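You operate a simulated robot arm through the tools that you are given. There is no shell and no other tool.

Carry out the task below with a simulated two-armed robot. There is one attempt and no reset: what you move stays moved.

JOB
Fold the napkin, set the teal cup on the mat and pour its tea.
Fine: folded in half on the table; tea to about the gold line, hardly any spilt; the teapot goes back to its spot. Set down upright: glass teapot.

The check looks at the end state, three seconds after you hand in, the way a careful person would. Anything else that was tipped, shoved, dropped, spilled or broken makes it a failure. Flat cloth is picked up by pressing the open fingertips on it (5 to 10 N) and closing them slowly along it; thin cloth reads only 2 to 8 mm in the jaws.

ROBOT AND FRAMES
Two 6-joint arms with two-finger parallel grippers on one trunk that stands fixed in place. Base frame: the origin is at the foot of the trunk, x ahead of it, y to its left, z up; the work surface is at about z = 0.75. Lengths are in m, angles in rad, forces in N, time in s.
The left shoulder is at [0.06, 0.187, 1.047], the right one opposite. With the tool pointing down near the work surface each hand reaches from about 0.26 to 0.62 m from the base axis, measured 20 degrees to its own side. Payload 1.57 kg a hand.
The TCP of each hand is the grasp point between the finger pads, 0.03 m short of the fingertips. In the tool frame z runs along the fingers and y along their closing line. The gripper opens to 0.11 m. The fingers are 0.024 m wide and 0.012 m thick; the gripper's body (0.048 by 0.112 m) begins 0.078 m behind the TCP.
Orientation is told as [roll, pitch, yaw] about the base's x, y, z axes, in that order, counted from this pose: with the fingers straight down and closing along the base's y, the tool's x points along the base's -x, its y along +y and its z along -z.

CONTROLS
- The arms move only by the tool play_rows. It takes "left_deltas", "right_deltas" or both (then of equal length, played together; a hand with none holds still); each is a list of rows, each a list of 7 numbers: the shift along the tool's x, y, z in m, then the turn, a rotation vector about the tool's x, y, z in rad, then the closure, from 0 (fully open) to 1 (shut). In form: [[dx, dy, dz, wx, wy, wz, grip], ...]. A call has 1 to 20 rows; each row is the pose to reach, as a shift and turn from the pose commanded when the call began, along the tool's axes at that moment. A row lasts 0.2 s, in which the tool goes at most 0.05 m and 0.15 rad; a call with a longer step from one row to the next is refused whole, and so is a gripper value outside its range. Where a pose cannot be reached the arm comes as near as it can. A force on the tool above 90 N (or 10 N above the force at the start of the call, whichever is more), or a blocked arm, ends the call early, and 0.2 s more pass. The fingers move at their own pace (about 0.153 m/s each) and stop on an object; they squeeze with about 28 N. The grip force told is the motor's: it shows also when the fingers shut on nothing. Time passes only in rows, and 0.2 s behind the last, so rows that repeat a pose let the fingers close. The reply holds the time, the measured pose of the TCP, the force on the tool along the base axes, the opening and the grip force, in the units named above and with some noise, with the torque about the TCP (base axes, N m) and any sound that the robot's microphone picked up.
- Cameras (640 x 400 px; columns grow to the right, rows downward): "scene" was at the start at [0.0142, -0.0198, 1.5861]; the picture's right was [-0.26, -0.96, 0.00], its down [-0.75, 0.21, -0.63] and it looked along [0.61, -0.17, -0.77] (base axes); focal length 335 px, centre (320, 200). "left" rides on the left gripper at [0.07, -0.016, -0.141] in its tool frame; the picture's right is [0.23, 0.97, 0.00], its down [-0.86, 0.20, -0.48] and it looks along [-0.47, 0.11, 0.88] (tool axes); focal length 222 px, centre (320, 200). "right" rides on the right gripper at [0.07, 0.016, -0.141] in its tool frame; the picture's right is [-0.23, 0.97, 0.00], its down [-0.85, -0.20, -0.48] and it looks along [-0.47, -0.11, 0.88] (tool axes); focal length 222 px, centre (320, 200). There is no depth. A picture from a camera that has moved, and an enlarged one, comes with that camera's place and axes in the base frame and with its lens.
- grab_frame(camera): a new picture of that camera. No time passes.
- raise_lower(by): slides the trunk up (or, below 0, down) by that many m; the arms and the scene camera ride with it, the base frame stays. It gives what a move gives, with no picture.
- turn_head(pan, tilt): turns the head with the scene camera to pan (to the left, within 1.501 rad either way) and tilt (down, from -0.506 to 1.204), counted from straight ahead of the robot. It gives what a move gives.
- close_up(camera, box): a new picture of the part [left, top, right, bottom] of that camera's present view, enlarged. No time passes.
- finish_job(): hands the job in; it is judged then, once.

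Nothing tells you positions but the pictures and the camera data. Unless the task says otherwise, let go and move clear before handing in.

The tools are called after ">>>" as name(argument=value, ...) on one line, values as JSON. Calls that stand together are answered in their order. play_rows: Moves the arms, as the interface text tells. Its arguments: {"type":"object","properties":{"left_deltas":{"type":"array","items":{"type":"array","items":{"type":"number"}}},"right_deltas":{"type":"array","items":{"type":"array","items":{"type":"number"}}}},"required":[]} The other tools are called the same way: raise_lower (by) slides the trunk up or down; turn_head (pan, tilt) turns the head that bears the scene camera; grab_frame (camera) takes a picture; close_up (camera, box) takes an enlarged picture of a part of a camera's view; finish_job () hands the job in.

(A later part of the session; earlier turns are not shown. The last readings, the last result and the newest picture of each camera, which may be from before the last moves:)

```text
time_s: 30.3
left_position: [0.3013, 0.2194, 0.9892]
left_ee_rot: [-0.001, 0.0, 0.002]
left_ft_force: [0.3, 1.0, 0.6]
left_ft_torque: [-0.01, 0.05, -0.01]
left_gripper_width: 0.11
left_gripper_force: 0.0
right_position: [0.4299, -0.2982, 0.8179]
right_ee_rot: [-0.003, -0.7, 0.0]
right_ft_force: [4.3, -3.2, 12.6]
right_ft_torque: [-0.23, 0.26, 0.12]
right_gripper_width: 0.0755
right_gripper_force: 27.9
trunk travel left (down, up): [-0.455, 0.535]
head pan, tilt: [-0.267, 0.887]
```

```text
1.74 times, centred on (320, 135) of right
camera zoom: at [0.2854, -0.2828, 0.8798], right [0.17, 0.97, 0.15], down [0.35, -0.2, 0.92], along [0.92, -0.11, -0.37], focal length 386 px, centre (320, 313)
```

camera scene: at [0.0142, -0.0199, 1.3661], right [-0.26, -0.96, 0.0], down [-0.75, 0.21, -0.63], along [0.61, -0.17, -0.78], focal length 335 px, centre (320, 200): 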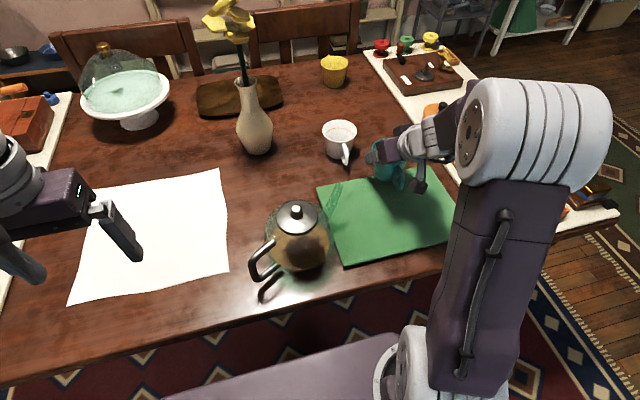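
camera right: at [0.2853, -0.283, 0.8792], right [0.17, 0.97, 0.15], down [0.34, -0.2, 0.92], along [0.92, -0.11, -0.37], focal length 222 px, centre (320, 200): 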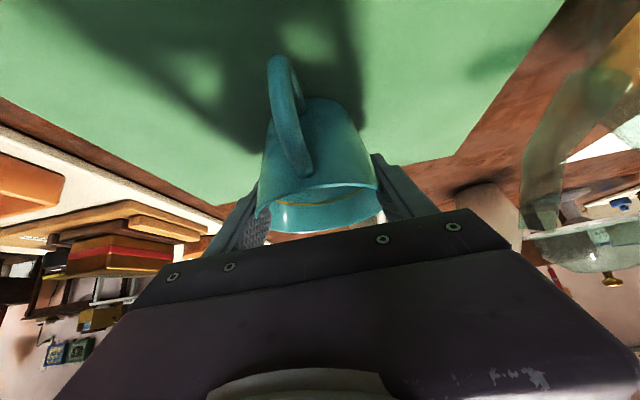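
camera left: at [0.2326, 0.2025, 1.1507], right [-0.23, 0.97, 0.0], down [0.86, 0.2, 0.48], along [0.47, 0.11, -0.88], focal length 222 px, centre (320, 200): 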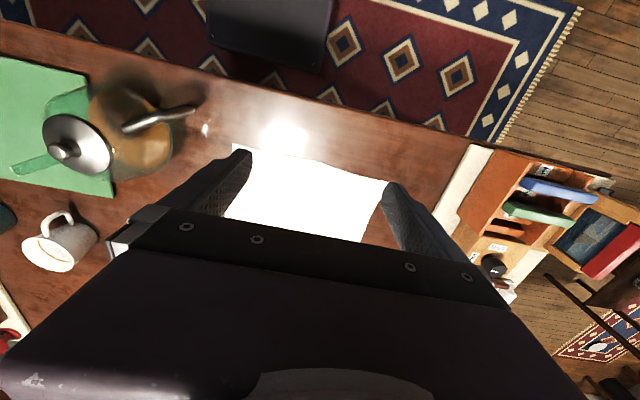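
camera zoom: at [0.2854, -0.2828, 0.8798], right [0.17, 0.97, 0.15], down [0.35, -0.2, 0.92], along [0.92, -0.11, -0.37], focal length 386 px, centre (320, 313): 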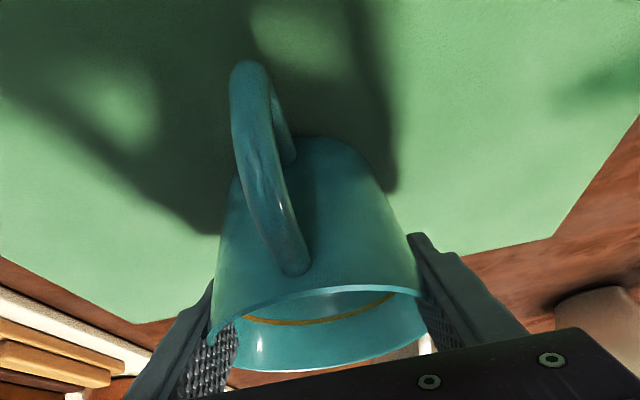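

>>> play_rows(right_deltas=[[-0.0006, 0, -0.0008, 0, 0, 0, 0.8], [-0.0006, 0, -0.0008, 0, 0, 0, 0.5], [-0.0006, 0, -0.0008, 0, 0, 0, 0.33], [-0.0006, 0, -0.0008, 0, 0, 0, 0.28], [-0.0006, 0, -0.0008, 0, 0, 0, 0.24], [-0.0006, 0, -0.0008, 0, 0, 0, 0.18], [-0.0006, 0, -0.0008, 0, 0, 0, 0.12], [-0.0006, 0, -0.0008, 0, 0, 0, 0.06], [-0.0006, 0, -0.0008, 0, 0, 0, 0.0], [-0.0006, 0, -0.0008, 0, 0, 0, 0.0]])

>>> close_up(camera="right", box=[220, 20, 420, 250])

>>> close_up(camera="scene", box=[310, 140, 470, 260])

```text
time_s: 32.5
left_position: [0.3019, 0.2195, 0.9887]
left_ee_rot: [0.001, 0.0, -0.002]
left_ft_force: [-0.1, -0.3, 1.1]
left_ft_torque: [0.04, 0.0, 0.0]
left_gripper_width: 0.1099
left_gripper_force: 0.0
right_position: [0.4292, -0.2988, 0.8196]
right_ee_rot: [-0.001, -0.7, 0.002]
right_ft_force: [-0.3, 1.2, 1.2]
right_ft_torque: [0.02, -0.03, 0.0]
right_gripper_width: 0.11
right_gripper_force: 0.1
trunk travel left (down, up): [-0.455, 0.535]
head pan, tilt: [-0.267, 0.887]
```

```text
1.74 times, centred on (320, 135) of right
camera zoom: at [0.286, -0.2832, 0.8813], right [0.17, 0.97, 0.15], down [0.35, -0.2, 0.92], along [0.92, -0.11, -0.37], focal length 386 px, centre (320, 313)
```

zoom: 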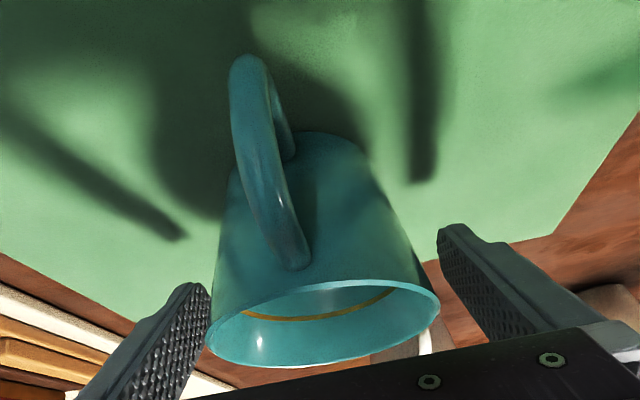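

```text
3.33 times, centred on (390, 200) of scene
camera zoom: at [0.0141, -0.0198, 1.3661], right [-0.26, -0.96, 0.0], down [-0.75, 0.21, -0.63], along [0.61, -0.17, -0.77], focal length 1116 px, centre (87, 200)
```

zoom: 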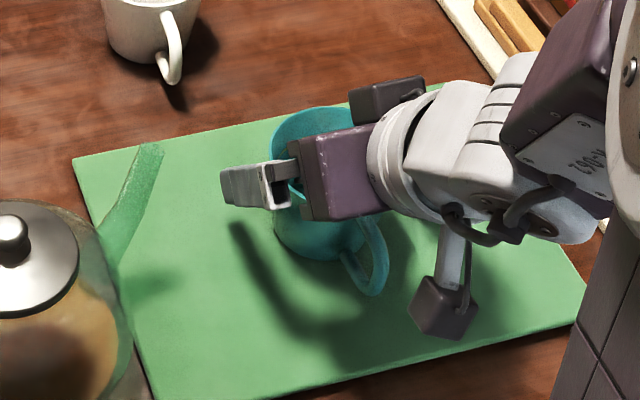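

The cup is free and upright on the mat. I'll lift the right hand straight up, then swing it to the right side out of the way.

>>> play_rows(right_deltas=[[-0.0129, 0, -0.0153, 0, 0, 0, 0], [-0.0258, 0, -0.0306, 0, 0, 0, 0], [-0.0386, 0, -0.0459, 0, 0, 0, 0], [-0.058, 0, -0.0689, 0, 0, 0, 0], [-0.0773, 0, -0.0918, 0, 0, 0, 0], [-0.0966, 0, -0.1148, 0, 0, 0, 0], [-0.1159, -0.02, -0.1377, 0, 0.05, 0, 0], [-0.1288, -0.05, -0.153, 0, 0.15, 0, 0], [-0.1288, -0.08, -0.153, 0, 0.3, 0, 0], [-0.1288, -0.11, -0.153, 0, 0.45, 0, 0], [-0.1288, -0.11, -0.153, 0, 0.45, 0, 0]])

>>> grab_frame(camera="scene")

>>> grab_frame(camera="right")

```text
time_s: 34.9
left_position: [0.302, 0.2193, 0.9886]
left_ee_rot: [-0.001, -0.001, -0.002]
left_ft_force: [0.3, -0.7, 0.5]
left_ft_torque: [-0.02, 0.02, -0.01]
left_gripper_width: 0.1102
left_gripper_force: 0.0
right_position: [0.4275, -0.4038, 1.019]
right_ee_rot: [0.0, -0.251, -0.003]
right_ft_force: [-0.5, 0.1, -0.5]
right_ft_torque: [0.0, 0.01, 0.03]
right_gripper_width: 0.1101
right_gripper_force: 0.1
trunk travel left (down, up): [-0.455, 0.535]
head pan, tilt: [-0.267, 0.887]
```

```text
taken
camera scene: at [0.0131, -0.0189, 1.3661], right [-0.26, -0.96, 0.0], down [-0.75, 0.2, -0.63], along [0.61, -0.17, -0.77], focal length 335 px, centre (320, 200)
```

scene: 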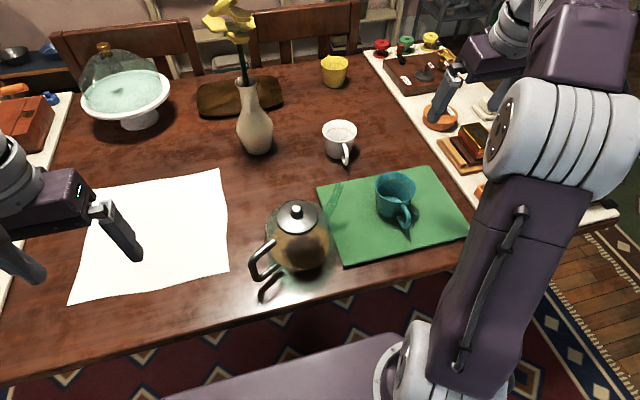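

```text
taken
camera right: at [0.3263, -0.3881, 1.1385], right [0.22, 0.97, 0.06], down [0.71, -0.2, 0.67], along [0.67, -0.11, -0.74], focal length 222 px, centre (320, 200)
```

right: 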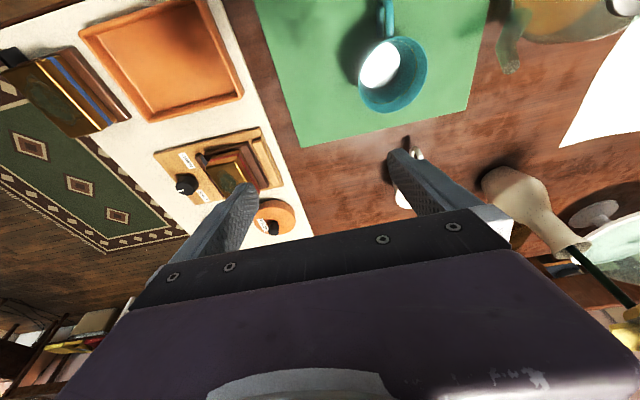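

The cup stands on the mat. Now I'll measure the teapot and cup more precisely from this lower viewpoint.

>>> close_up(camera="scene", box=[240, 160, 420, 300])

>>> close_up(camera="left", box=[0, 0, 260, 180])

>>> close_up(camera="right", box=[320, 0, 480, 120])

```text
2.86 times, centred on (330, 230) of scene
camera zoom: at [0.0131, -0.0189, 1.3661], right [-0.26, -0.96, 0.0], down [-0.75, 0.2, -0.63], along [0.61, -0.17, -0.77], focal length 956 px, centre (291, 114)
```

zoom: 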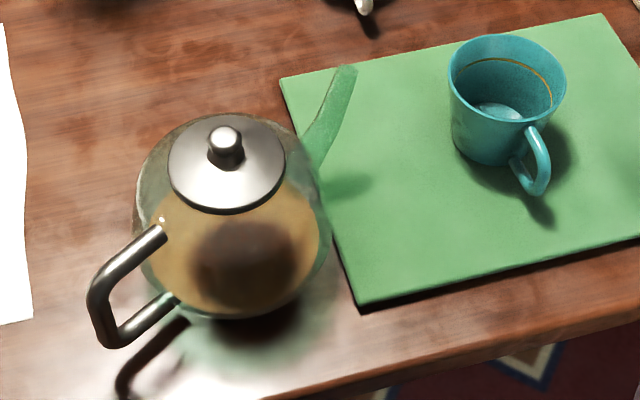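

```text
2.22 times, centred on (130, 90) of left
camera zoom: at [0.2319, 0.203, 1.1297], right [-0.23, 0.97, 0.0], down [0.85, 0.2, 0.48], along [0.47, 0.11, -0.88], focal length 494 px, centre (742, 444)
```

zoom: 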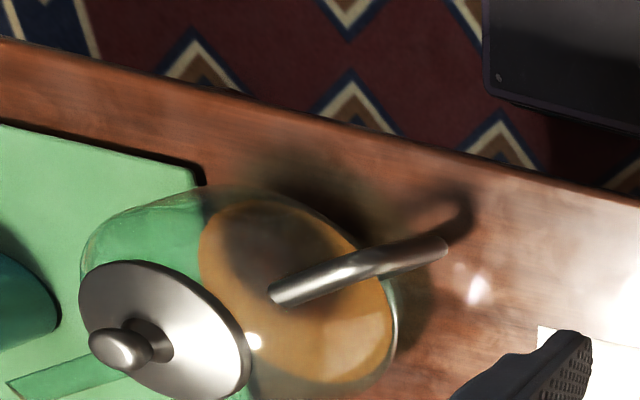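

```text
3.33 times, centred on (400, 60) of right
camera zoom: at [0.3263, -0.3881, 1.1385], right [0.22, 0.97, 0.06], down [0.71, -0.2, 0.67], along [0.67, -0.11, -0.74], focal length 740 px, centre (53, 667)
```

zoom: 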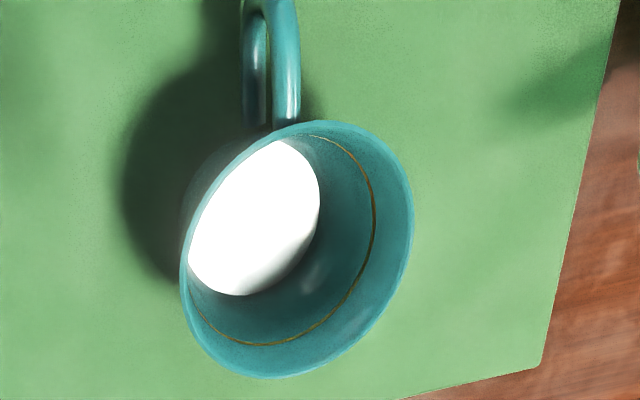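

The handle's vertical bar is at about (0.312, 0.020) and the handle/spout plane has a yaw of about -57°. I'll yaw the left hand to match above the handle, and move the right hand aside while still watching the cup.

>>> play_rows(left_deltas=[[-0.001, -0.025, 0.002, 0, 0, 0.12, 0], [-0.003, -0.05, 0.004, 0, 0, 0.25, 0], [-0.005, -0.077, 0.007, 0, 0, 0.38, 0], [-0.006, -0.103, 0.01, 0, 0, 0.5, 0], [-0.008, -0.13, 0.012, 0, 0, 0.63, 0], [-0.009, -0.155, 0.014, 0, 0, 0.75, 0], [-0.01, -0.18, 0.017, 0, 0, 0.88, 0], [-0.011, -0.2045, 0.019, 0, 0, 1.0, 0], [-0.011, -0.2045, 0.019, 0, 0, 1.0, 0]], right_deltas=[[0.006, -0.014, -0.0015, 0, 0, 0, 0], [0.012, -0.028, -0.003, 0, 0, 0, 0], [0.018, -0.042, -0.0045, 0, 0, 0, 0], [0.0242, -0.055, -0.0062, 0, 0, 0, 0], [0.0242, -0.055, -0.0062, 0, 0, 0, 0], [0.0242, -0.055, -0.0062, 0, 0, 0, 0], [0.0242, -0.055, -0.0062, 0, 0, 0, 0], [0.0242, -0.055, -0.0062, 0, 0, 0, 0], [0.0242, -0.055, -0.0062, 0, 0, 0, 0]])

>>> grab_frame(camera="left")

>>> grab_frame(camera="scene")

>>> grab_frame(camera="right")

```text
time_s: 36.9
left_position: [0.3119, 0.0144, 0.9732]
left_ee_rot: [0.0, 0.0, -1.001]
left_ft_force: [-0.3, 0.6, -0.4]
left_ft_torque: [0.0, -0.01, 0.06]
left_gripper_width: 0.1099
left_gripper_force: 0.0
right_position: [0.4043, -0.4606, 1.0214]
right_ee_rot: [0.001, -0.249, 0.0]
right_ft_force: [-0.6, 0.1, -0.2]
right_ft_torque: [0.02, -0.05, -0.01]
right_gripper_width: 0.1098
right_gripper_force: 0.1
trunk travel left (down, up): [-0.455, 0.535]
head pan, tilt: [-0.267, 0.887]
```

```text
taken
camera left: at [0.2612, 0.0634, 1.1128], right [0.7, 0.72, 0.0], down [0.63, -0.61, 0.48], along [0.34, -0.33, -0.88], focal length 222 px, centre (320, 200)
```

left: 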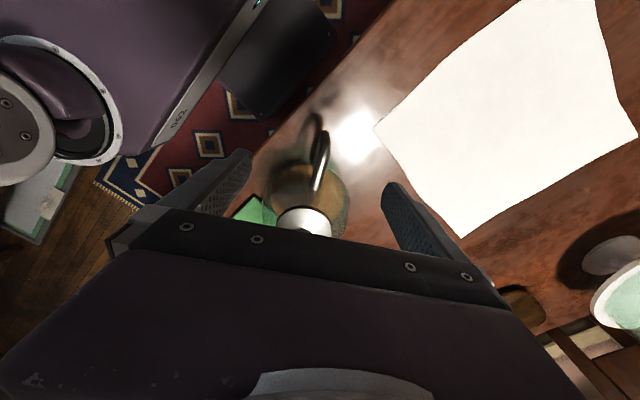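

```text
taken
camera scene: at [0.0139, -0.0194, 1.3661], right [-0.26, -0.96, 0.0], down [-0.75, 0.21, -0.63], along [0.61, -0.17, -0.77], focal length 335 px, centre (320, 200)
```

scene: 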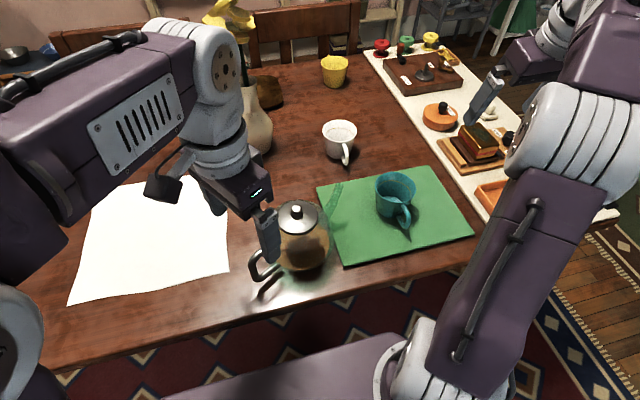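

```text
taken
camera right: at [0.301, -0.4448, 1.1401], right [0.22, 0.97, 0.06], down [0.71, -0.2, 0.68], along [0.67, -0.11, -0.74], focal length 222 px, centre (320, 200)
```

right: 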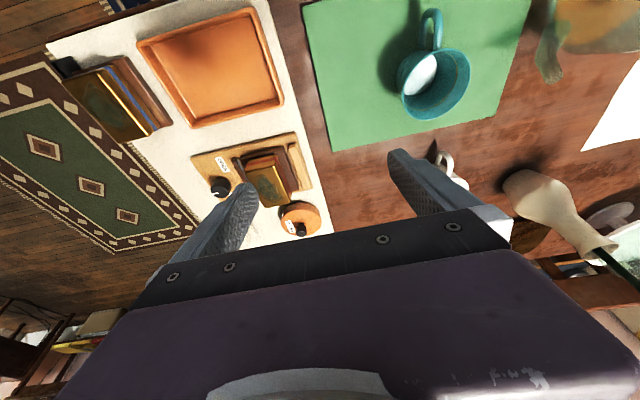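

>>> close_up(camera="left", box=[220, 90, 400, 240])

```text
2.67 times, centred on (310, 165) of left
camera zoom: at [0.2612, 0.0634, 1.1128], right [0.7, 0.72, 0.0], down [0.63, -0.61, 0.48], along [0.34, -0.33, -0.88], focal length 592 px, centre (347, 293)
```

zoom: 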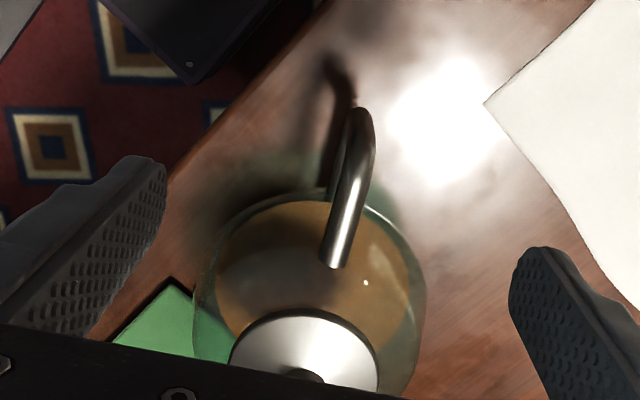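

The left tool is aligned with the handle plane. Before grasping, I'll dry-run the pour pose in the air with an empty hand to check the arm can tilt there.

>>> play_rows(left_deltas=[[0, 0, -0.03, 0, 0, 0, 0], [-0.02, -0.01, -0.06, 0, 0.1, 0, 0], [-0.045, -0.022, -0.07, 0, 0.22, 0, 0], [-0.07, -0.035, -0.077, 0, 0.36, 0, 0], [-0.095, -0.047, -0.077, 0, 0.5, 0, 0], [-0.12, -0.06, -0.077, 0, 0.64, 0, 0], [-0.1477, -0.0735, -0.077, 0, 0.78, 0, 0], [-0.1477, -0.0735, -0.077, 0, 0.78, 0, 0]])

>>> grab_frame(camera="scene")

```text
time_s: 38.7
left_position: [0.2455, -0.0131, 0.9165]
left_ee_rot: [-0.001, 0.781, -1.0]
left_ft_force: [-0.1, 0.2, -0.1]
left_ft_torque: [0.07, 0.0, 0.02]
left_gripper_width: 0.1101
left_gripper_force: 0.1
left hand out of reach, approached as far as the arm can: row 3, 4, 5, 6, 7, 8
right_position: [0.4029, -0.4612, 1.0207]
right_ee_rot: [0.001, -0.251, -0.001]
right_ft_force: [0.9, -0.2, -0.4]
right_ft_torque: [0.02, 0.05, 0.01]
right_gripper_width: 0.1101
right_gripper_force: 0.0
trunk travel left (down, up): [-0.455, 0.535]
head pan, tilt: [-0.267, 0.887]
```

```text
taken
camera scene: at [0.0148, -0.0208, 1.3661], right [-0.26, -0.96, 0.0], down [-0.75, 0.21, -0.63], along [0.61, -0.17, -0.78], focal length 335 px, centre (320, 200)
```

scene: 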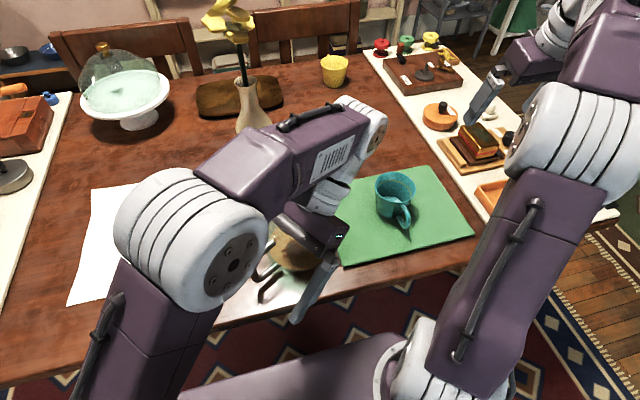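

The low trunk limits backward tilt, and nothing was touched. I'll bring the hand back up to vertical, then raise the trunk to its original height or above for grasping and pouring.

>>> play_rows(left_deltas=[[0.0175, 0, -0.0178, 0, 0, 0, 0], [0.035, 0, -0.0356, 0, 0, 0, 0], [0.049, 0.022, -0.0437, 0, -0.13, 0, 0], [0.063, 0.044, -0.0518, 0, -0.26, 0, 0], [0.077, 0.066, -0.06, 0, -0.39, 0, 0], [0.0927, 0.0883, -0.0679, 0, -0.52, 0, 0], [0.0927, 0.0883, -0.0679, 0, -0.65, 0, 0], [0.0927, 0.0883, -0.0679, 0, -0.781, 0, 0], [0.0927, 0.0883, -0.0679, 0, -0.781, 0, 0]])

>>> raise_lower(by=0.3)

>>> grab_frame(camera="scene")

```text
time_s: 40.7
left_position: [0.3079, 0.0445, 1.028]
left_ee_rot: [0.001, -0.001, -1.002]
left_ft_force: [0.0, 0.2, 0.5]
left_ft_torque: [-0.01, 0.03, -0.03]
left_gripper_width: 0.11
left_gripper_force: 0.0
left hand out of reach, approached as far as the arm can: row 1, 2, 3, 4
right_position: [0.403, -0.4614, 1.0224]
right_ee_rot: [0.0, -0.249, 0.001]
right_ft_force: [-0.7, 0.3, -0.6]
right_ft_torque: [0.02, 0.01, 0.04]
right_gripper_width: 0.11
right_gripper_force: 0.1
trunk travel left (down, up): [-0.455, 0.535]
head pan, tilt: [-0.267, 0.887]
```

```text
time_s: 43.7
left_position: [0.3085, 0.0448, 1.3262]
left_ee_rot: [0.001, 0.0, -1.001]
left_ft_force: [0.5, 0.2, -0.7]
left_ft_torque: [0.0, -0.01, -0.01]
left_gripper_width: 0.1102
left_gripper_force: 0.1
right_position: [0.4035, -0.461, 1.3211]
right_ee_rot: [-0.001, -0.249, 0.002]
right_ft_force: [-0.8, -0.5, 0.2]
right_ft_torque: [0.02, -0.01, -0.01]
right_gripper_width: 0.11
right_gripper_force: 0.0
trunk travel left (down, up): [-0.755, 0.235]
head pan, tilt: [-0.267, 0.887]
```

```text
taken
camera scene: at [0.0142, -0.0199, 1.6661], right [-0.26, -0.96, 0.0], down [-0.75, 0.21, -0.63], along [0.61, -0.17, -0.77], focal length 335 px, centre (320, 200)
```

scene: 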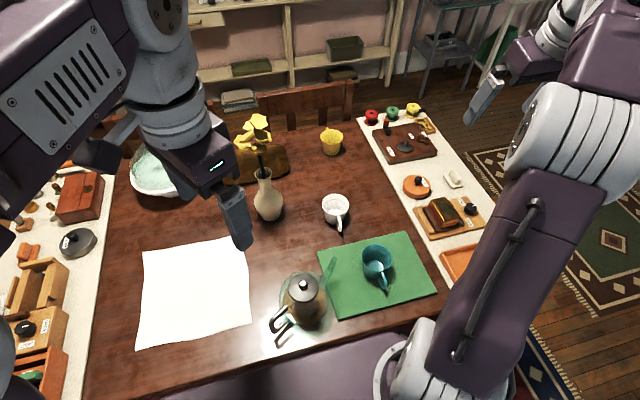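

>>> play_rows(left_deltas=[[-0.03, -0.015, 0.03, 0, 0, 0, 0], [-0.06, -0.03, 0.06, 0, 0, 0, 0], [-0.09, -0.045, 0.09, 0, 0, 0, 0], [-0.12, -0.06, 0.12, 0, 0, 0, 0], [-0.15, -0.075, 0.15, 0, 0, 0, 0], [-0.1749, -0.0886, 0.177, 0, 0.1, 0, 0], [-0.1749, -0.0886, 0.177, 0, 0.2, 0, 0], [-0.1749, -0.0886, 0.177, 0, 0.3, 0, 0], [-0.1749, -0.0886, 0.177, 0, 0.4, 0, 0], [-0.1749, -0.0886, 0.177, 0, 0.5, 0, 0], [-0.1749, -0.0886, 0.177, 0, 0.6, 0, 0], [-0.1749, -0.0886, 0.177, 0, 0.6, 0, 0]])

>>> grab_frame(camera="scene")

```text
time_s: 46.3
left_position: [0.3, -0.1132, 1.1271]
left_ee_rot: [-0.001, 0.598, -1.002]
left_ft_force: [-0.1, -0.9, 0.4]
left_ft_torque: [-0.02, 0.02, 0.0]
left_gripper_width: 0.1101
left_gripper_force: 0.1
left hand out of reach, approached as far as the arm can: row 9, 10, 11, 12
right_position: [0.404, -0.4614, 1.3208]
right_ee_rot: [0.0, -0.25, -0.001]
right_ft_force: [-0.4, 0.3, -0.8]
right_ft_torque: [0.03, 0.03, -0.01]
right_gripper_width: 0.1099
right_gripper_force: 0.1
trunk travel left (down, up): [-0.755, 0.235]
head pan, tilt: [-0.267, 0.887]
```

```text
taken
camera scene: at [0.0146, -0.0206, 1.6661], right [-0.27, -0.96, 0.0], down [-0.75, 0.21, -0.63], along [0.61, -0.17, -0.78], focal length 335 px, centre (320, 200)
```

scene: 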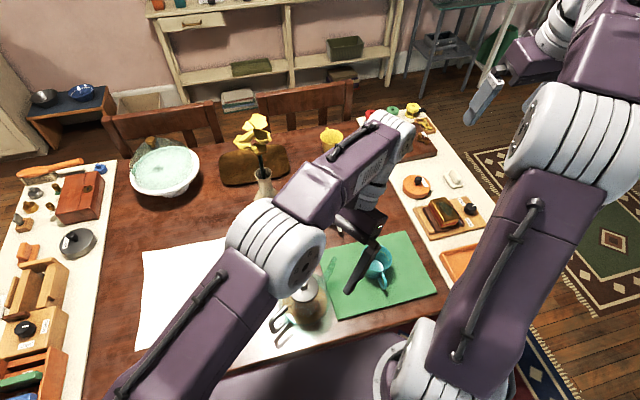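

Lower wrist height relative to the shoulder helps the backward tilt, so I'll raise the trunk to near its top and test again at a lower hand height.

>>> raise_lower(by=0.22)

```text
time_s: 48.6
left_position: [0.3005, -0.1124, 1.3489]
left_ee_rot: [0.0, 0.597, -1.003]
left_ft_force: [-0.3, 0.2, 0.1]
left_ft_torque: [0.01, 0.0, 0.0]
left_gripper_width: 0.1099
left_gripper_force: 0.0
right_position: [0.4018, -0.4609, 1.5406]
right_ee_rot: [0.002, -0.248, -0.001]
right_ft_force: [-0.5, 0.4, 0.2]
right_ft_torque: [0.05, 0.06, -0.01]
right_gripper_width: 0.1101
right_gripper_force: 0.0
trunk travel left (down, up): [-0.975, 0.015]
head pan, tilt: [-0.267, 0.887]
```

>>> play_rows(left_deltas=[[-0.026, 0.0005, 0.0254, 0, 0, 0, 0], [-0.052, 0.001, 0.0509, 0, 0, 0, 0], [-0.078, 0.0015, 0.0763, 0, 0, 0, 0], [-0.104, 0.002, 0.1018, 0, 0, 0, 0], [-0.13, 0.0026, 0.1272, 0, 0, 0, 0], [-0.156, 0.003, 0.1527, 0, 0, 0, 0], [-0.1823, 0.0036, 0.1781, 0, 0, 0, 0], [-0.1823, 0.0036, 0.1781, 0, 0, 0, 0]])

```text
time_s: 50.4
left_position: [0.302, -0.1184, 1.116]
left_ee_rot: [-0.001, 0.596, -1.001]
left_ft_force: [0.4, 0.3, 0.5]
left_ft_torque: [0.01, 0.01, 0.02]
left_gripper_width: 0.1098
left_gripper_force: 0.1
left hand out of reach, approached as far as the arm can: row 4, 5, 6, 7, 8
right_position: [0.4024, -0.4603, 1.541]
right_ee_rot: [0.001, -0.249, -0.001]
right_ft_force: [0.7, -0.8, 0.3]
right_ft_torque: [-0.01, 0.02, 0.01]
right_gripper_width: 0.1099
right_gripper_force: 0.1
trunk travel left (down, up): [-0.975, 0.015]
head pan, tilt: [-0.267, 0.887]
```

The limit is arm reach: the left wrist would be over the cup, more than 0.52 m from the left shoulder. The right arm has far better geometry for pouring, so I'll clear the left hand and use the right hand on the handle.

>>> play_rows(left_deltas=[[0.0315, 0.0135, -0.0088, 0, -0.05, 0, 0], [0.063, 0.027, -0.0175, 0, -0.15, 0, 0], [0.0944, 0.0405, -0.0263, 0, -0.25, 0, 0], [0.1259, 0.054, -0.035, 0, -0.35, 0, 0], [0.1574, 0.0676, -0.0438, 0, -0.45, 0, 0], [0.1889, 0.0811, -0.0525, 0, -0.55, 0, 0], [0.2203, 0.0946, -0.0613, 0, -0.597, 0, 0], [0.2518, 0.1081, -0.07, 0, -0.597, 0, 0], [0.2518, 0.1081, -0.07, 0, -0.597, 0, 0]])

>>> play_rows(left_deltas=[[0.02, 0.015, 0, 0, 0, -0.14, 0], [0.04, 0.03, 0, 0, 0, -0.28, 0], [0.06, 0.045, 0, 0, 0, -0.42, 0], [0.08, 0.06, 0, 0, 0, -0.56, 0], [0.1, 0.075, 0, 0, 0, -0.7, 0], [0.12, 0.085, 0, 0, 0, -0.84, 0], [0.13, 0.09, 0, 0, 0, -0.98, 0], [0.13, 0.09, 0, 0, 0, -1.0, 0], [0.13, 0.09, 0, 0, 0, -1.0, 0]])

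```text
time_s: 52.4
left_position: [0.3025, 0.082, 1.3141]
left_ee_rot: [-0.002, 0.001, -1.001]
left_ft_force: [0.4, -0.6, 0.2]
left_ft_torque: [-0.03, 0.02, 0.0]
left_gripper_width: 0.1098
left_gripper_force: 0.0
right_position: [0.4036, -0.4613, 1.5413]
right_ee_rot: [0.001, -0.249, 0.001]
right_ft_force: [-0.1, 0.3, -0.1]
right_ft_torque: [0.04, -0.02, -0.02]
right_gripper_width: 0.1098
right_gripper_force: 0.0
trunk travel left (down, up): [-0.975, 0.015]
head pan, tilt: [-0.267, 0.887]
```

```text
time_s: 54.4
left_position: [0.3063, 0.2413, 1.3144]
left_ee_rot: [-0.002, -0.001, 0.001]
left_ft_force: [-0.1, 0.3, 0.1]
left_ft_torque: [0.03, 0.02, 0.01]
left_gripper_width: 0.1099
left_gripper_force: 0.2
right_position: [0.4029, -0.462, 1.5412]
right_ee_rot: [0.0, -0.25, 0.0]
right_ft_force: [-0.3, 0.2, -0.5]
right_ft_torque: [-0.02, 0.02, 0.01]
right_gripper_width: 0.11
right_gripper_force: 0.1
trunk travel left (down, up): [-0.975, 0.015]
head pan, tilt: [-0.267, 0.887]
```

>>> raise_lower(by=-0.3)

>>> grab_frame(camera="scene")

```text
time_s: 57.4
left_position: [0.3051, 0.2415, 1.0133]
left_ee_rot: [0.001, 0.001, -0.002]
left_ft_force: [0.4, 0.6, 0.2]
left_ft_torque: [0.04, 0.0, 0.04]
left_gripper_width: 0.1101
left_gripper_force: 0.0
right_position: [0.4021, -0.4604, 1.242]
right_ee_rot: [0.0, -0.25, -0.001]
right_ft_force: [0.0, 0.5, -0.4]
right_ft_torque: [-0.01, -0.03, 0.0]
right_gripper_width: 0.1104
right_gripper_force: 0.0
trunk travel left (down, up): [-0.675, 0.315]
head pan, tilt: [-0.267, 0.887]
```

```text
taken
camera scene: at [0.0141, -0.0198, 1.5861], right [-0.26, -0.96, 0.0], down [-0.75, 0.21, -0.63], along [0.61, -0.17, -0.77], focal length 335 px, centre (320, 200)
```

scene: 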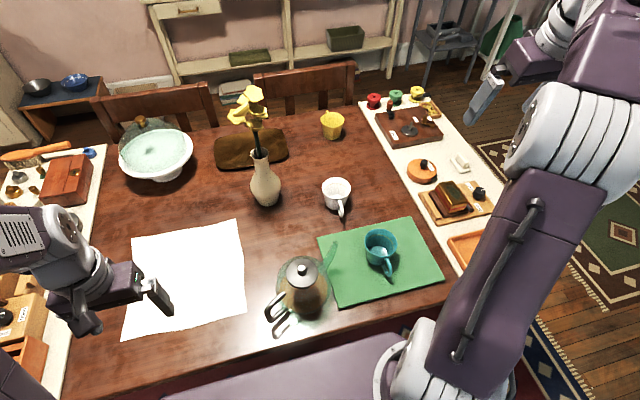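

>>> play_rows(right_deltas=[[0.0076, 0.0325, 0.0097, 0, 0.03, 0, 0], [0.0153, 0.065, 0.0193, 0, 0.06, 0, 0], [0.0229, 0.0975, 0.029, 0, 0.1, 0, 0], [0.0305, 0.13, 0.0387, 0, 0.14, 0, 0], [0.0381, 0.1625, 0.0483, 0, 0.18, 0, 0], [0.0458, 0.195, 0.058, 0, 0.22, 0, 0], [0.0534, 0.2275, 0.0676, 0, 0.25, 0, 0], [0.061, 0.26, 0.0773, 0, 0.25, 0, 0], [0.061, 0.26, 0.0773, 0, 0.25, 0, 0]], left_deltas=[[0, 0.01, 0, 0, 0, 0, 0], [0, 0.03, 0, 0, 0, 0, 0], [0, 0.06, 0, 0, 0, 0, 0], [0, 0.09, 0, 0, 0, 0, 0], [0, 0.1, 0, 0, 0, 0, 0], [0, 0.1, 0, 0, 0, 0, 0], [0, 0.1, 0, 0, 0, 0, 0], [0, 0.1, 0, 0, 0, 0, 0], [0, 0.1, 0, 0, 0, 0, 0]])

>>> play_rows(right_deltas=[[0.006, 0.027, 0.012, 0, 0, 0.125, 0], [0.012, 0.054, 0.024, 0, 0, 0.25, 0], [0.018, 0.081, 0.036, 0, 0, 0.375, 0], [0.024, 0.108, 0.048, 0, 0, 0.5, 0], [0.03, 0.135, 0.06, 0, 0, 0.625, 0], [0.036, 0.162, 0.072, 0, 0, 0.75, 0], [0.042, 0.189, 0.084, 0, 0, 0.875, 0], [0.048, 0.216, 0.1, 0, 0, 1.0, 0], [0.048, 0.216, 0.1, 0, 0, 1.0, 0]])

>>> grab_frame(camera="right")

>>> grab_frame(camera="scene")

```text
time_s: 59.4
left_position: [0.3054, 0.342, 1.0139]
left_ee_rot: [0.0, 0.0, -0.002]
left_ft_force: [0.5, 0.0, -0.7]
left_ft_torque: [0.01, -0.02, -0.02]
left_gripper_width: 0.1098
left_gripper_force: 0.1
right_position: [0.3631, -0.2019, 1.1527]
right_ee_rot: [0.0, 0.001, 0.001]
right_ft_force: [0.0, 0.8, -0.2]
right_ft_torque: [0.02, 0.01, -0.01]
right_gripper_width: 0.11
right_gripper_force: 0.1
trunk travel left (down, up): [-0.675, 0.315]
head pan, tilt: [-0.267, 0.887]
```

```text
time_s: 61.4
left_position: [0.307, 0.3409, 1.0136]
left_ee_rot: [0.0, -0.001, -0.003]
left_ft_force: [-0.9, -0.6, 0.0]
left_ft_torque: [0.02, -0.03, 0.03]
left_gripper_width: 0.1097
left_gripper_force: 0.1
right_position: [0.3146, 0.015, 1.0513]
right_ee_rot: [-0.001, -0.001, -1.001]
right_ft_force: [0.3, 0.2, -0.1]
right_ft_torque: [0.0, 0.0, -0.02]
right_gripper_width: 0.1096
right_gripper_force: 0.1
trunk travel left (down, up): [-0.675, 0.315]
head pan, tilt: [-0.267, 0.887]
```

```text
taken
camera right: at [0.2916, 0.0829, 1.1915], right [0.94, 0.33, 0.0], down [0.29, -0.83, 0.48], along [0.16, -0.45, -0.88], focal length 222 px, centre (320, 200)
```

right: 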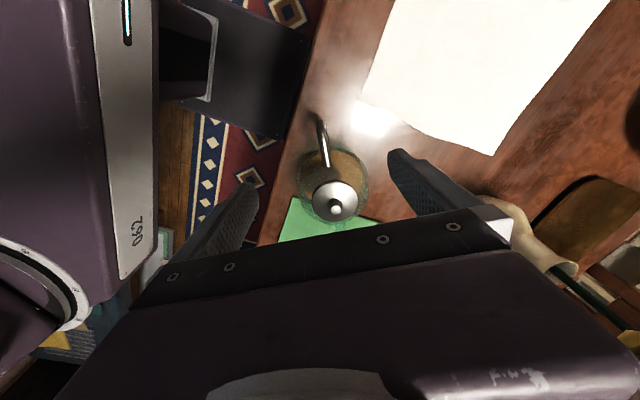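

```text
taken
camera scene: at [0.014, -0.0204, 1.5861], right [-0.26, -0.96, 0.0], down [-0.75, 0.21, -0.63], along [0.61, -0.17, -0.77], focal length 335 px, centre (320, 200)
```

scene: 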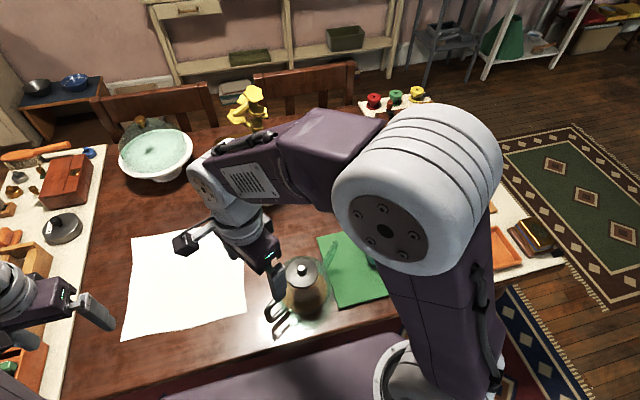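

The right arm reaches the handle pose. I'll dry-run the pour tilt in the air with this arm.

>>> play_rows(right_deltas=[[-0.02, -0.01, -0.025, 0, 0, 0, 0], [-0.05, -0.026, -0.05, 0, 0.1, 0, 0], [-0.075, -0.039, -0.05, 0, 0.2, 0, 0], [-0.1, -0.052, -0.05, 0, 0.3, 0, 0], [-0.125, -0.065, -0.05, 0, 0.4, 0, 0], [-0.1471, -0.0762, -0.05, 0, 0.5, 0, 0], [-0.1471, -0.0762, -0.05, 0, 0.6, 0, 0], [-0.1471, -0.0762, -0.05, 0, 0.7, 0, 0], [-0.1471, -0.0762, -0.05, 0, 0.8, 0, 0], [-0.1471, -0.0762, -0.05, 0, 0.8, 0, 0]])

>>> grab_frame(camera="scene")

```text
time_s: 63.6
left_position: [0.3054, 0.3421, 1.0145]
left_ee_rot: [0.0, 0.0, -0.002]
left_ft_force: [0.5, 0.5, -0.4]
left_ft_torque: [0.0, -0.02, -0.01]
left_gripper_width: 0.11
left_gripper_force: 0.1
right_position: [0.3297, -0.1493, 1.1022]
right_ee_rot: [0.002, 0.801, -1.001]
right_ft_force: [0.1, -0.3, -0.6]
right_ft_torque: [0.01, 0.02, -0.02]
right_gripper_width: 0.1101
right_gripper_force: 0.0
trunk travel left (down, up): [-0.675, 0.315]
head pan, tilt: [-0.267, 0.887]
```

```text
taken
camera scene: at [0.0136, -0.0192, 1.5861], right [-0.26, -0.96, 0.0], down [-0.75, 0.2, -0.63], along [0.61, -0.17, -0.77], focal length 335 px, centre (320, 200)
```

scene: 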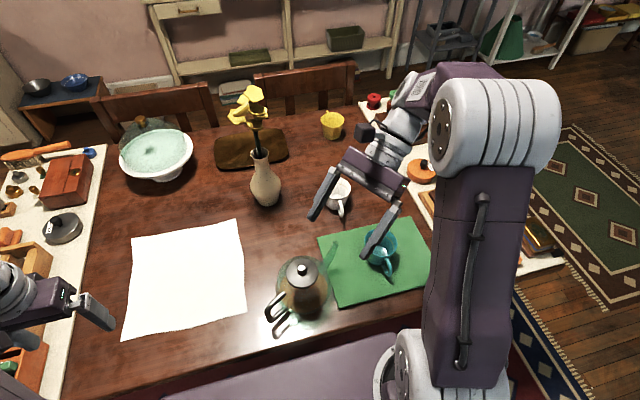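

The right arm does the full pour tilt comfortably. Returning above the handle to grasp.

>>> play_rows(right_deltas=[[0.004, 0.0096, 0.0224, 0, -0.1, 0, 0], [0.008, 0.0191, 0.0448, 0, -0.2, 0, 0], [0.012, 0.0287, 0.0672, 0, -0.3, 0, 0], [0.016, 0.0383, 0.0897, 0, -0.4, 0, 0], [0.02, 0.0478, 0.1121, 0, -0.5, 0, 0], [0.024, 0.0574, 0.1345, 0, -0.6, 0, 0], [0.028, 0.067, 0.1569, 0, -0.7, 0, 0], [0.0317, 0.0765, 0.1793, 0, -0.801, 0, 0], [0.0317, 0.0765, 0.1793, 0, -0.801, 0, 0]])

>>> close_up(camera="right", box=[240, 80, 420, 230])

```text
time_s: 65.6
left_position: [0.3062, 0.3431, 1.0155]
left_ee_rot: [0.0, 0.0, -0.002]
left_ft_force: [0.1, -0.5, 0.4]
left_ft_torque: [0.02, 0.01, -0.03]
left_gripper_width: 0.1101
left_gripper_force: 0.1
right_position: [0.3138, 0.0174, 1.0006]
right_ee_rot: [0.001, -0.004, -1.002]
right_ft_force: [-0.1, 0.2, 0.6]
right_ft_torque: [0.02, -0.04, -0.03]
right_gripper_width: 0.1101
right_gripper_force: 0.0
trunk travel left (down, up): [-0.675, 0.315]
head pan, tilt: [-0.267, 0.887]
```

```text
2.67 times, centred on (330, 155) of right
camera zoom: at [0.2905, 0.0842, 1.1401], right [0.94, 0.33, 0.0], down [0.29, -0.83, 0.48], along [0.16, -0.45, -0.88], focal length 592 px, centre (293, 320)
```

zoom: 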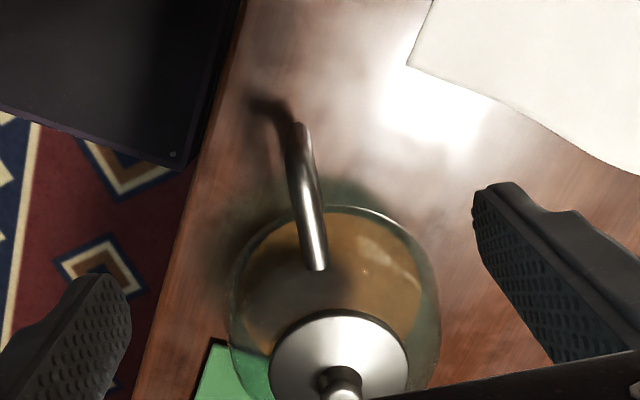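

Lateral alignment of the tool with the bar is within about 2 mm. Descending around the handle.

>>> play_rows(right_deltas=[[0, 0, 0.03, 0, 0.002, 0, 0], [0, 0, 0.06, 0, 0.003, 0, 0.1], [0, 0, 0.09, 0, 0.003, 0, 0.2], [0, 0, 0.115, 0, 0.003, 0, 0.3], [0, 0, 0.135, 0, 0.003, 0, 0.4], [0, 0, 0.155, 0, 0.003, 0, 0.4], [0, 0, 0.175, 0, 0.003, 0, 0.4], [0, 0, 0.175, 0, 0.003, 0, 0.4]])

>>> grab_frame(camera="right")

>>> close_up(camera="scene", box=[240, 230, 352, 330])

>>> grab_frame(camera="left")

```text
time_s: 67.4
left_position: [0.306, 0.3419, 1.0156]
left_ee_rot: [0.001, -0.001, -0.003]
left_ft_force: [0.0, -0.1, 0.3]
left_ft_torque: [-0.01, 0.05, 0.0]
left_gripper_width: 0.1101
left_gripper_force: 0.1
right_position: [0.314, 0.0161, 0.8226]
right_ee_rot: [-0.002, 0.002, -1.0]
right_ft_force: [0.1, 0.1, -0.6]
right_ft_torque: [-0.04, 0.01, 0.0]
right_gripper_width: 0.0659
right_gripper_force: 0.1
trunk travel left (down, up): [-0.675, 0.315]
head pan, tilt: [-0.267, 0.887]
```

```text
taken
camera right: at [0.2914, 0.0829, 0.9625], right [0.94, 0.33, 0.0], down [0.29, -0.83, 0.48], along [0.16, -0.45, -0.88], focal length 222 px, centre (320, 200)
```

right: 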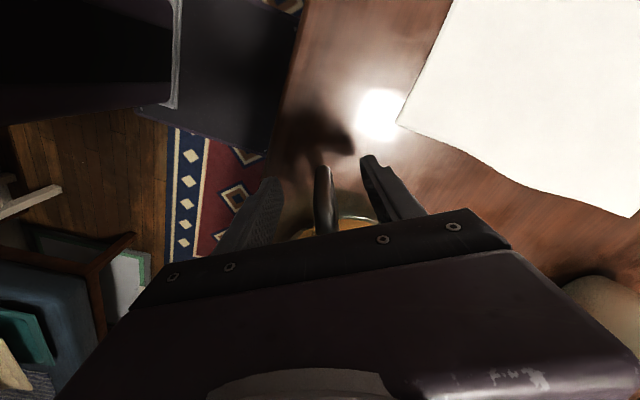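

```text
4.00 times, centred on (296, 280) of scene
camera zoom: at [0.0137, -0.0198, 1.5861], right [-0.26, -0.96, 0.0], down [-0.75, 0.21, -0.63], along [0.61, -0.17, -0.77], focal length 1339 px, centre (416, -120)
```

zoom: 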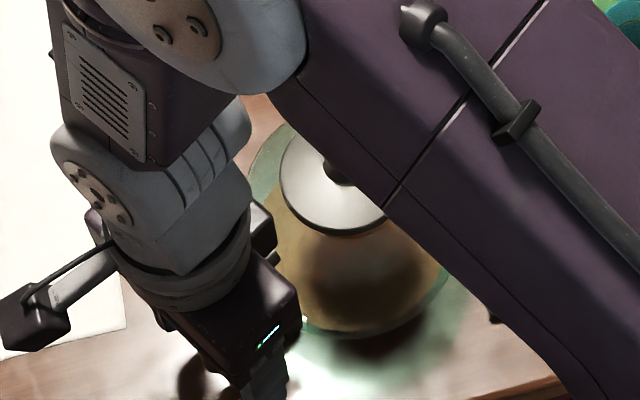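

```text
taken
camera left: at [0.2368, 0.325, 1.155], right [-0.23, 0.97, 0.0], down [0.86, 0.2, 0.48], along [0.47, 0.11, -0.88], focal length 222 px, centre (320, 200)
```

left: 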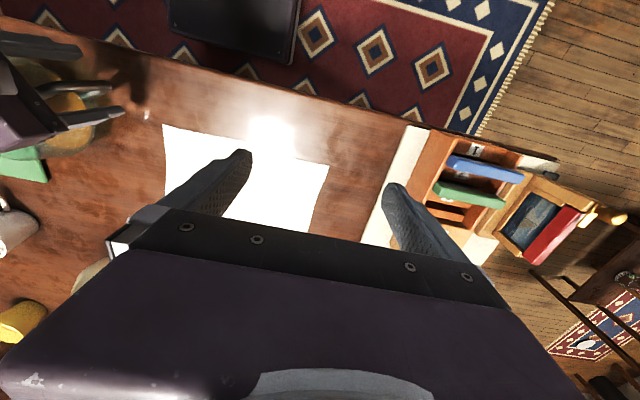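

The handle bar looks centred between the fingers. Closing slowly.

>>> play_rows(right_deltas=[[0, 0, 0, 0, 0, 0, 0.5], [0, 0, 0, 0, 0, 0, 0.58], [0, 0, 0, 0, 0, 0, 0.65], [0, 0, 0, 0, 0, 0, 0.7], [0, 0, 0, 0, 0, 0, 0.75], [0, 0, 0, 0, 0, 0, 0.75]])

>>> close_up(camera="right", box=[240, 130, 400, 250])

```text
time_s: 68.8
left_position: [0.3062, 0.3425, 1.014]
left_ee_rot: [0.0, -0.001, -0.001]
left_ft_force: [-0.4, 0.5, -0.8]
left_ft_torque: [0.04, -0.02, -0.03]
left_gripper_width: 0.1102
left_gripper_force: 0.0
right_position: [0.3149, 0.0162, 0.8221]
right_ee_rot: [0.0, 0.0, -1.001]
right_ft_force: [-0.3, 0.3, 0.2]
right_ft_torque: [0.02, 0.02, 0.01]
right_gripper_width: 0.0274
right_gripper_force: 0.0
trunk travel left (down, up): [-0.675, 0.315]
head pan, tilt: [-0.267, 0.887]
```

```text
3.33 times, centred on (320, 190) of right
camera zoom: at [0.2917, 0.083, 0.9627], right [0.94, 0.33, 0.0], down [0.29, -0.83, 0.48], along [0.16, -0.45, -0.88], focal length 740 px, centre (320, 233)
```

zoom: 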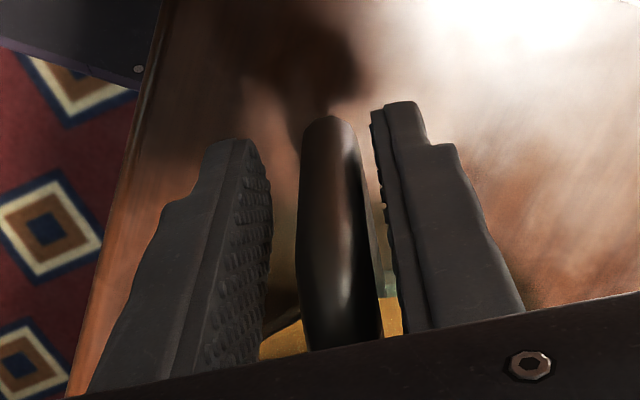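

>>> play_rows(right_deltas=[[0, 0.001, 0, 0, 0, 0, 0.76], [0, 0.002, 0, 0, 0, 0, 0.78], [0, 0.002, 0, 0, 0, 0, 0.8], [0, 0.002, 0, 0, 0, 0, 0.83], [0, 0.002, 0, 0, 0, 0, 0.86], [0, 0.002, 0, 0, 0, 0, 0.9], [0, 0.002, 0, 0, 0, 0, 1.0], [0, 0.002, 0, 0, 0, 0, 1.0], [0, 0.002, 0, 0, 0, 0, 1.0]])

>>> close_up(camera="right", box=[240, 130, 400, 250])

```text
time_s: 70.8
left_position: [0.3064, 0.3416, 1.015]
left_ee_rot: [0.0, 0.0, -0.004]
left_ft_force: [-0.3, -0.6, 0.3]
left_ft_torque: [0.02, 0.0, 0.02]
left_gripper_width: 0.1099
left_gripper_force: 0.1
right_position: [0.315, 0.0181, 0.8234]
right_ee_rot: [-0.001, 0.002, -1.001]
right_ft_force: [-0.1, -1.6, 1.2]
right_ft_torque: [-0.01, -0.39, -0.21]
right_gripper_width: 0.0139
right_gripper_force: 28.1
trunk travel left (down, up): [-0.675, 0.315]
head pan, tilt: [-0.267, 0.887]
```

```text
3.33 times, centred on (320, 190) of right
camera zoom: at [0.2926, 0.085, 0.9637], right [0.94, 0.33, 0.0], down [0.29, -0.83, 0.48], along [0.16, -0.45, -0.88], focal length 740 px, centre (320, 233)
```

zoom: 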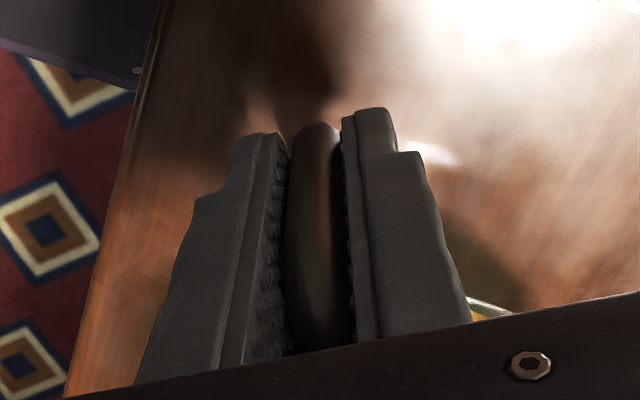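

The grip is firm at 13.9 mm. I'll turn the left hand so its camera can watch the pot and cup.

>>> play_rows(left_deltas=[[0, 0, 0, 0, 0, 0.14, 0], [0, 0, 0, 0, 0, 0.28, 0], [0, 0, 0, 0, 0, 0.42, 0], [0, 0, 0, 0, 0, 0.56, 0], [0, 0, 0, 0, 0, 0.7, 0], [0, 0, 0, 0, 0, 0.84, 0], [0, 0, 0, 0, 0, 0.84, 0]])

>>> grab_frame(camera="left")

```text
time_s: 72.4
left_position: [0.3061, 0.3429, 1.0134]
left_ee_rot: [0.001, 0.0, -0.843]
left_ft_force: [-0.7, 0.2, 0.1]
left_ft_torque: [0.02, 0.03, 0.01]
left_gripper_width: 0.1098
left_gripper_force: 0.0
right_position: [0.3157, 0.0178, 0.823]
right_ee_rot: [-0.002, 0.002, -1.0]
right_ft_force: [-0.8, -2.8, 0.5]
right_ft_torque: [0.09, -0.25, -0.28]
right_gripper_width: 0.0138
right_gripper_force: 27.9
trunk travel left (down, up): [-0.675, 0.315]
head pan, tilt: [-0.267, 0.887]
```

```text
taken
camera left: at [0.2485, 0.3819, 1.1544], right [0.58, 0.82, 0.0], down [0.72, -0.51, 0.48], along [0.39, -0.28, -0.88], focal length 222 px, centre (320, 200)
```

left: 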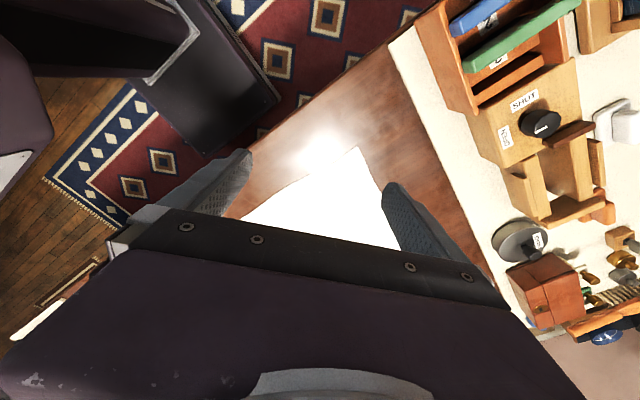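

>>> play_rows(left_deltas=[[0, 0, -0.01, 0, 0, -0.14, 0], [0, 0, -0.02, 0, 0, -0.28, 0], [0, 0, -0.03, 0, 0, -0.42, 0], [0, 0, -0.04, 0, 0, -0.56, 0], [0, 0, -0.05, 0, 0, -0.7, 0], [0, 0, -0.06, 0, 0, -0.84, 0], [0, 0, -0.06, 0, 0, -0.84, 0]])

>>> play_rows(left_deltas=[[0, 0, 0, 0.14, 0, 0, 0], [0, 0, 0, 0.28, 0, 0, 0], [0, 0, 0, 0.42, 0, 0, 0], [0, 0, 0, 0.56, 0, 0, 0], [0, 0, 0, 0.66, 0, 0, 0], [0, 0, 0, 0.66, 0, 0, 0]])

>>> grab_frame(camera="left")

```text
time_s: 74.0
left_position: [0.307, 0.3414, 1.0744]
left_ee_rot: [0.0, 0.001, 0.001]
left_ft_force: [0.1, 0.3, 0.8]
left_ft_torque: [-0.03, 0.02, -0.01]
left_gripper_width: 0.11
left_gripper_force: 0.1
right_position: [0.3153, 0.0173, 0.8229]
right_ee_rot: [0.001, 0.001, -1.001]
right_ft_force: [-1.5, -2.2, 0.7]
right_ft_torque: [0.16, -0.19, -0.24]
right_gripper_width: 0.0139
right_gripper_force: 28.0
trunk travel left (down, up): [-0.675, 0.315]
head pan, tilt: [-0.267, 0.887]
```

```text
time_s: 75.4
left_position: [0.3057, 0.3417, 1.0731]
left_ee_rot: [-0.662, -0.001, 0.001]
left_ft_force: [-1.3, -0.3, -0.4]
left_ft_torque: [-0.01, 0.02, 0.03]
left_gripper_width: 0.11
left_gripper_force: 0.0
right_position: [0.3159, 0.0182, 0.8236]
right_ee_rot: [0.001, 0.002, -1.0]
right_ft_force: [-2.3, -0.2, -0.8]
right_ft_torque: [0.23, -0.07, -0.17]
right_gripper_width: 0.014
right_gripper_force: 27.9
trunk travel left (down, up): [-0.675, 0.315]
head pan, tilt: [-0.267, 0.887]
```

```text
taken
camera left: at [0.2367, 0.4148, 1.1939], right [-0.23, 0.77, -0.6], down [0.86, 0.45, 0.26], along [0.47, -0.45, -0.76], focal length 222 px, centre (320, 200)
```

left: 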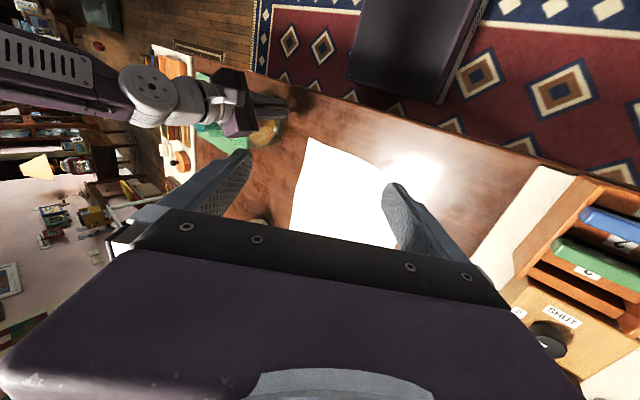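

>>> close_up(camera="left", box=[180, 60, 310, 160])

```text
4.00 times, centred on (245, 110) of left
camera zoom: at [0.2367, 0.4148, 1.1939], right [-0.23, 0.77, -0.6], down [0.86, 0.45, 0.26], along [0.47, -0.45, -0.76], focal length 888 px, centre (620, 560)
```

zoom: 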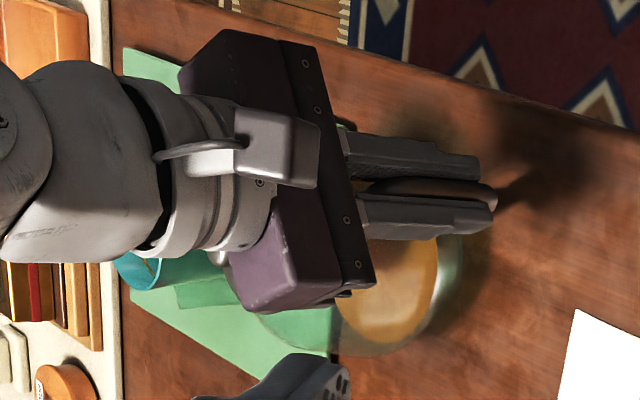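

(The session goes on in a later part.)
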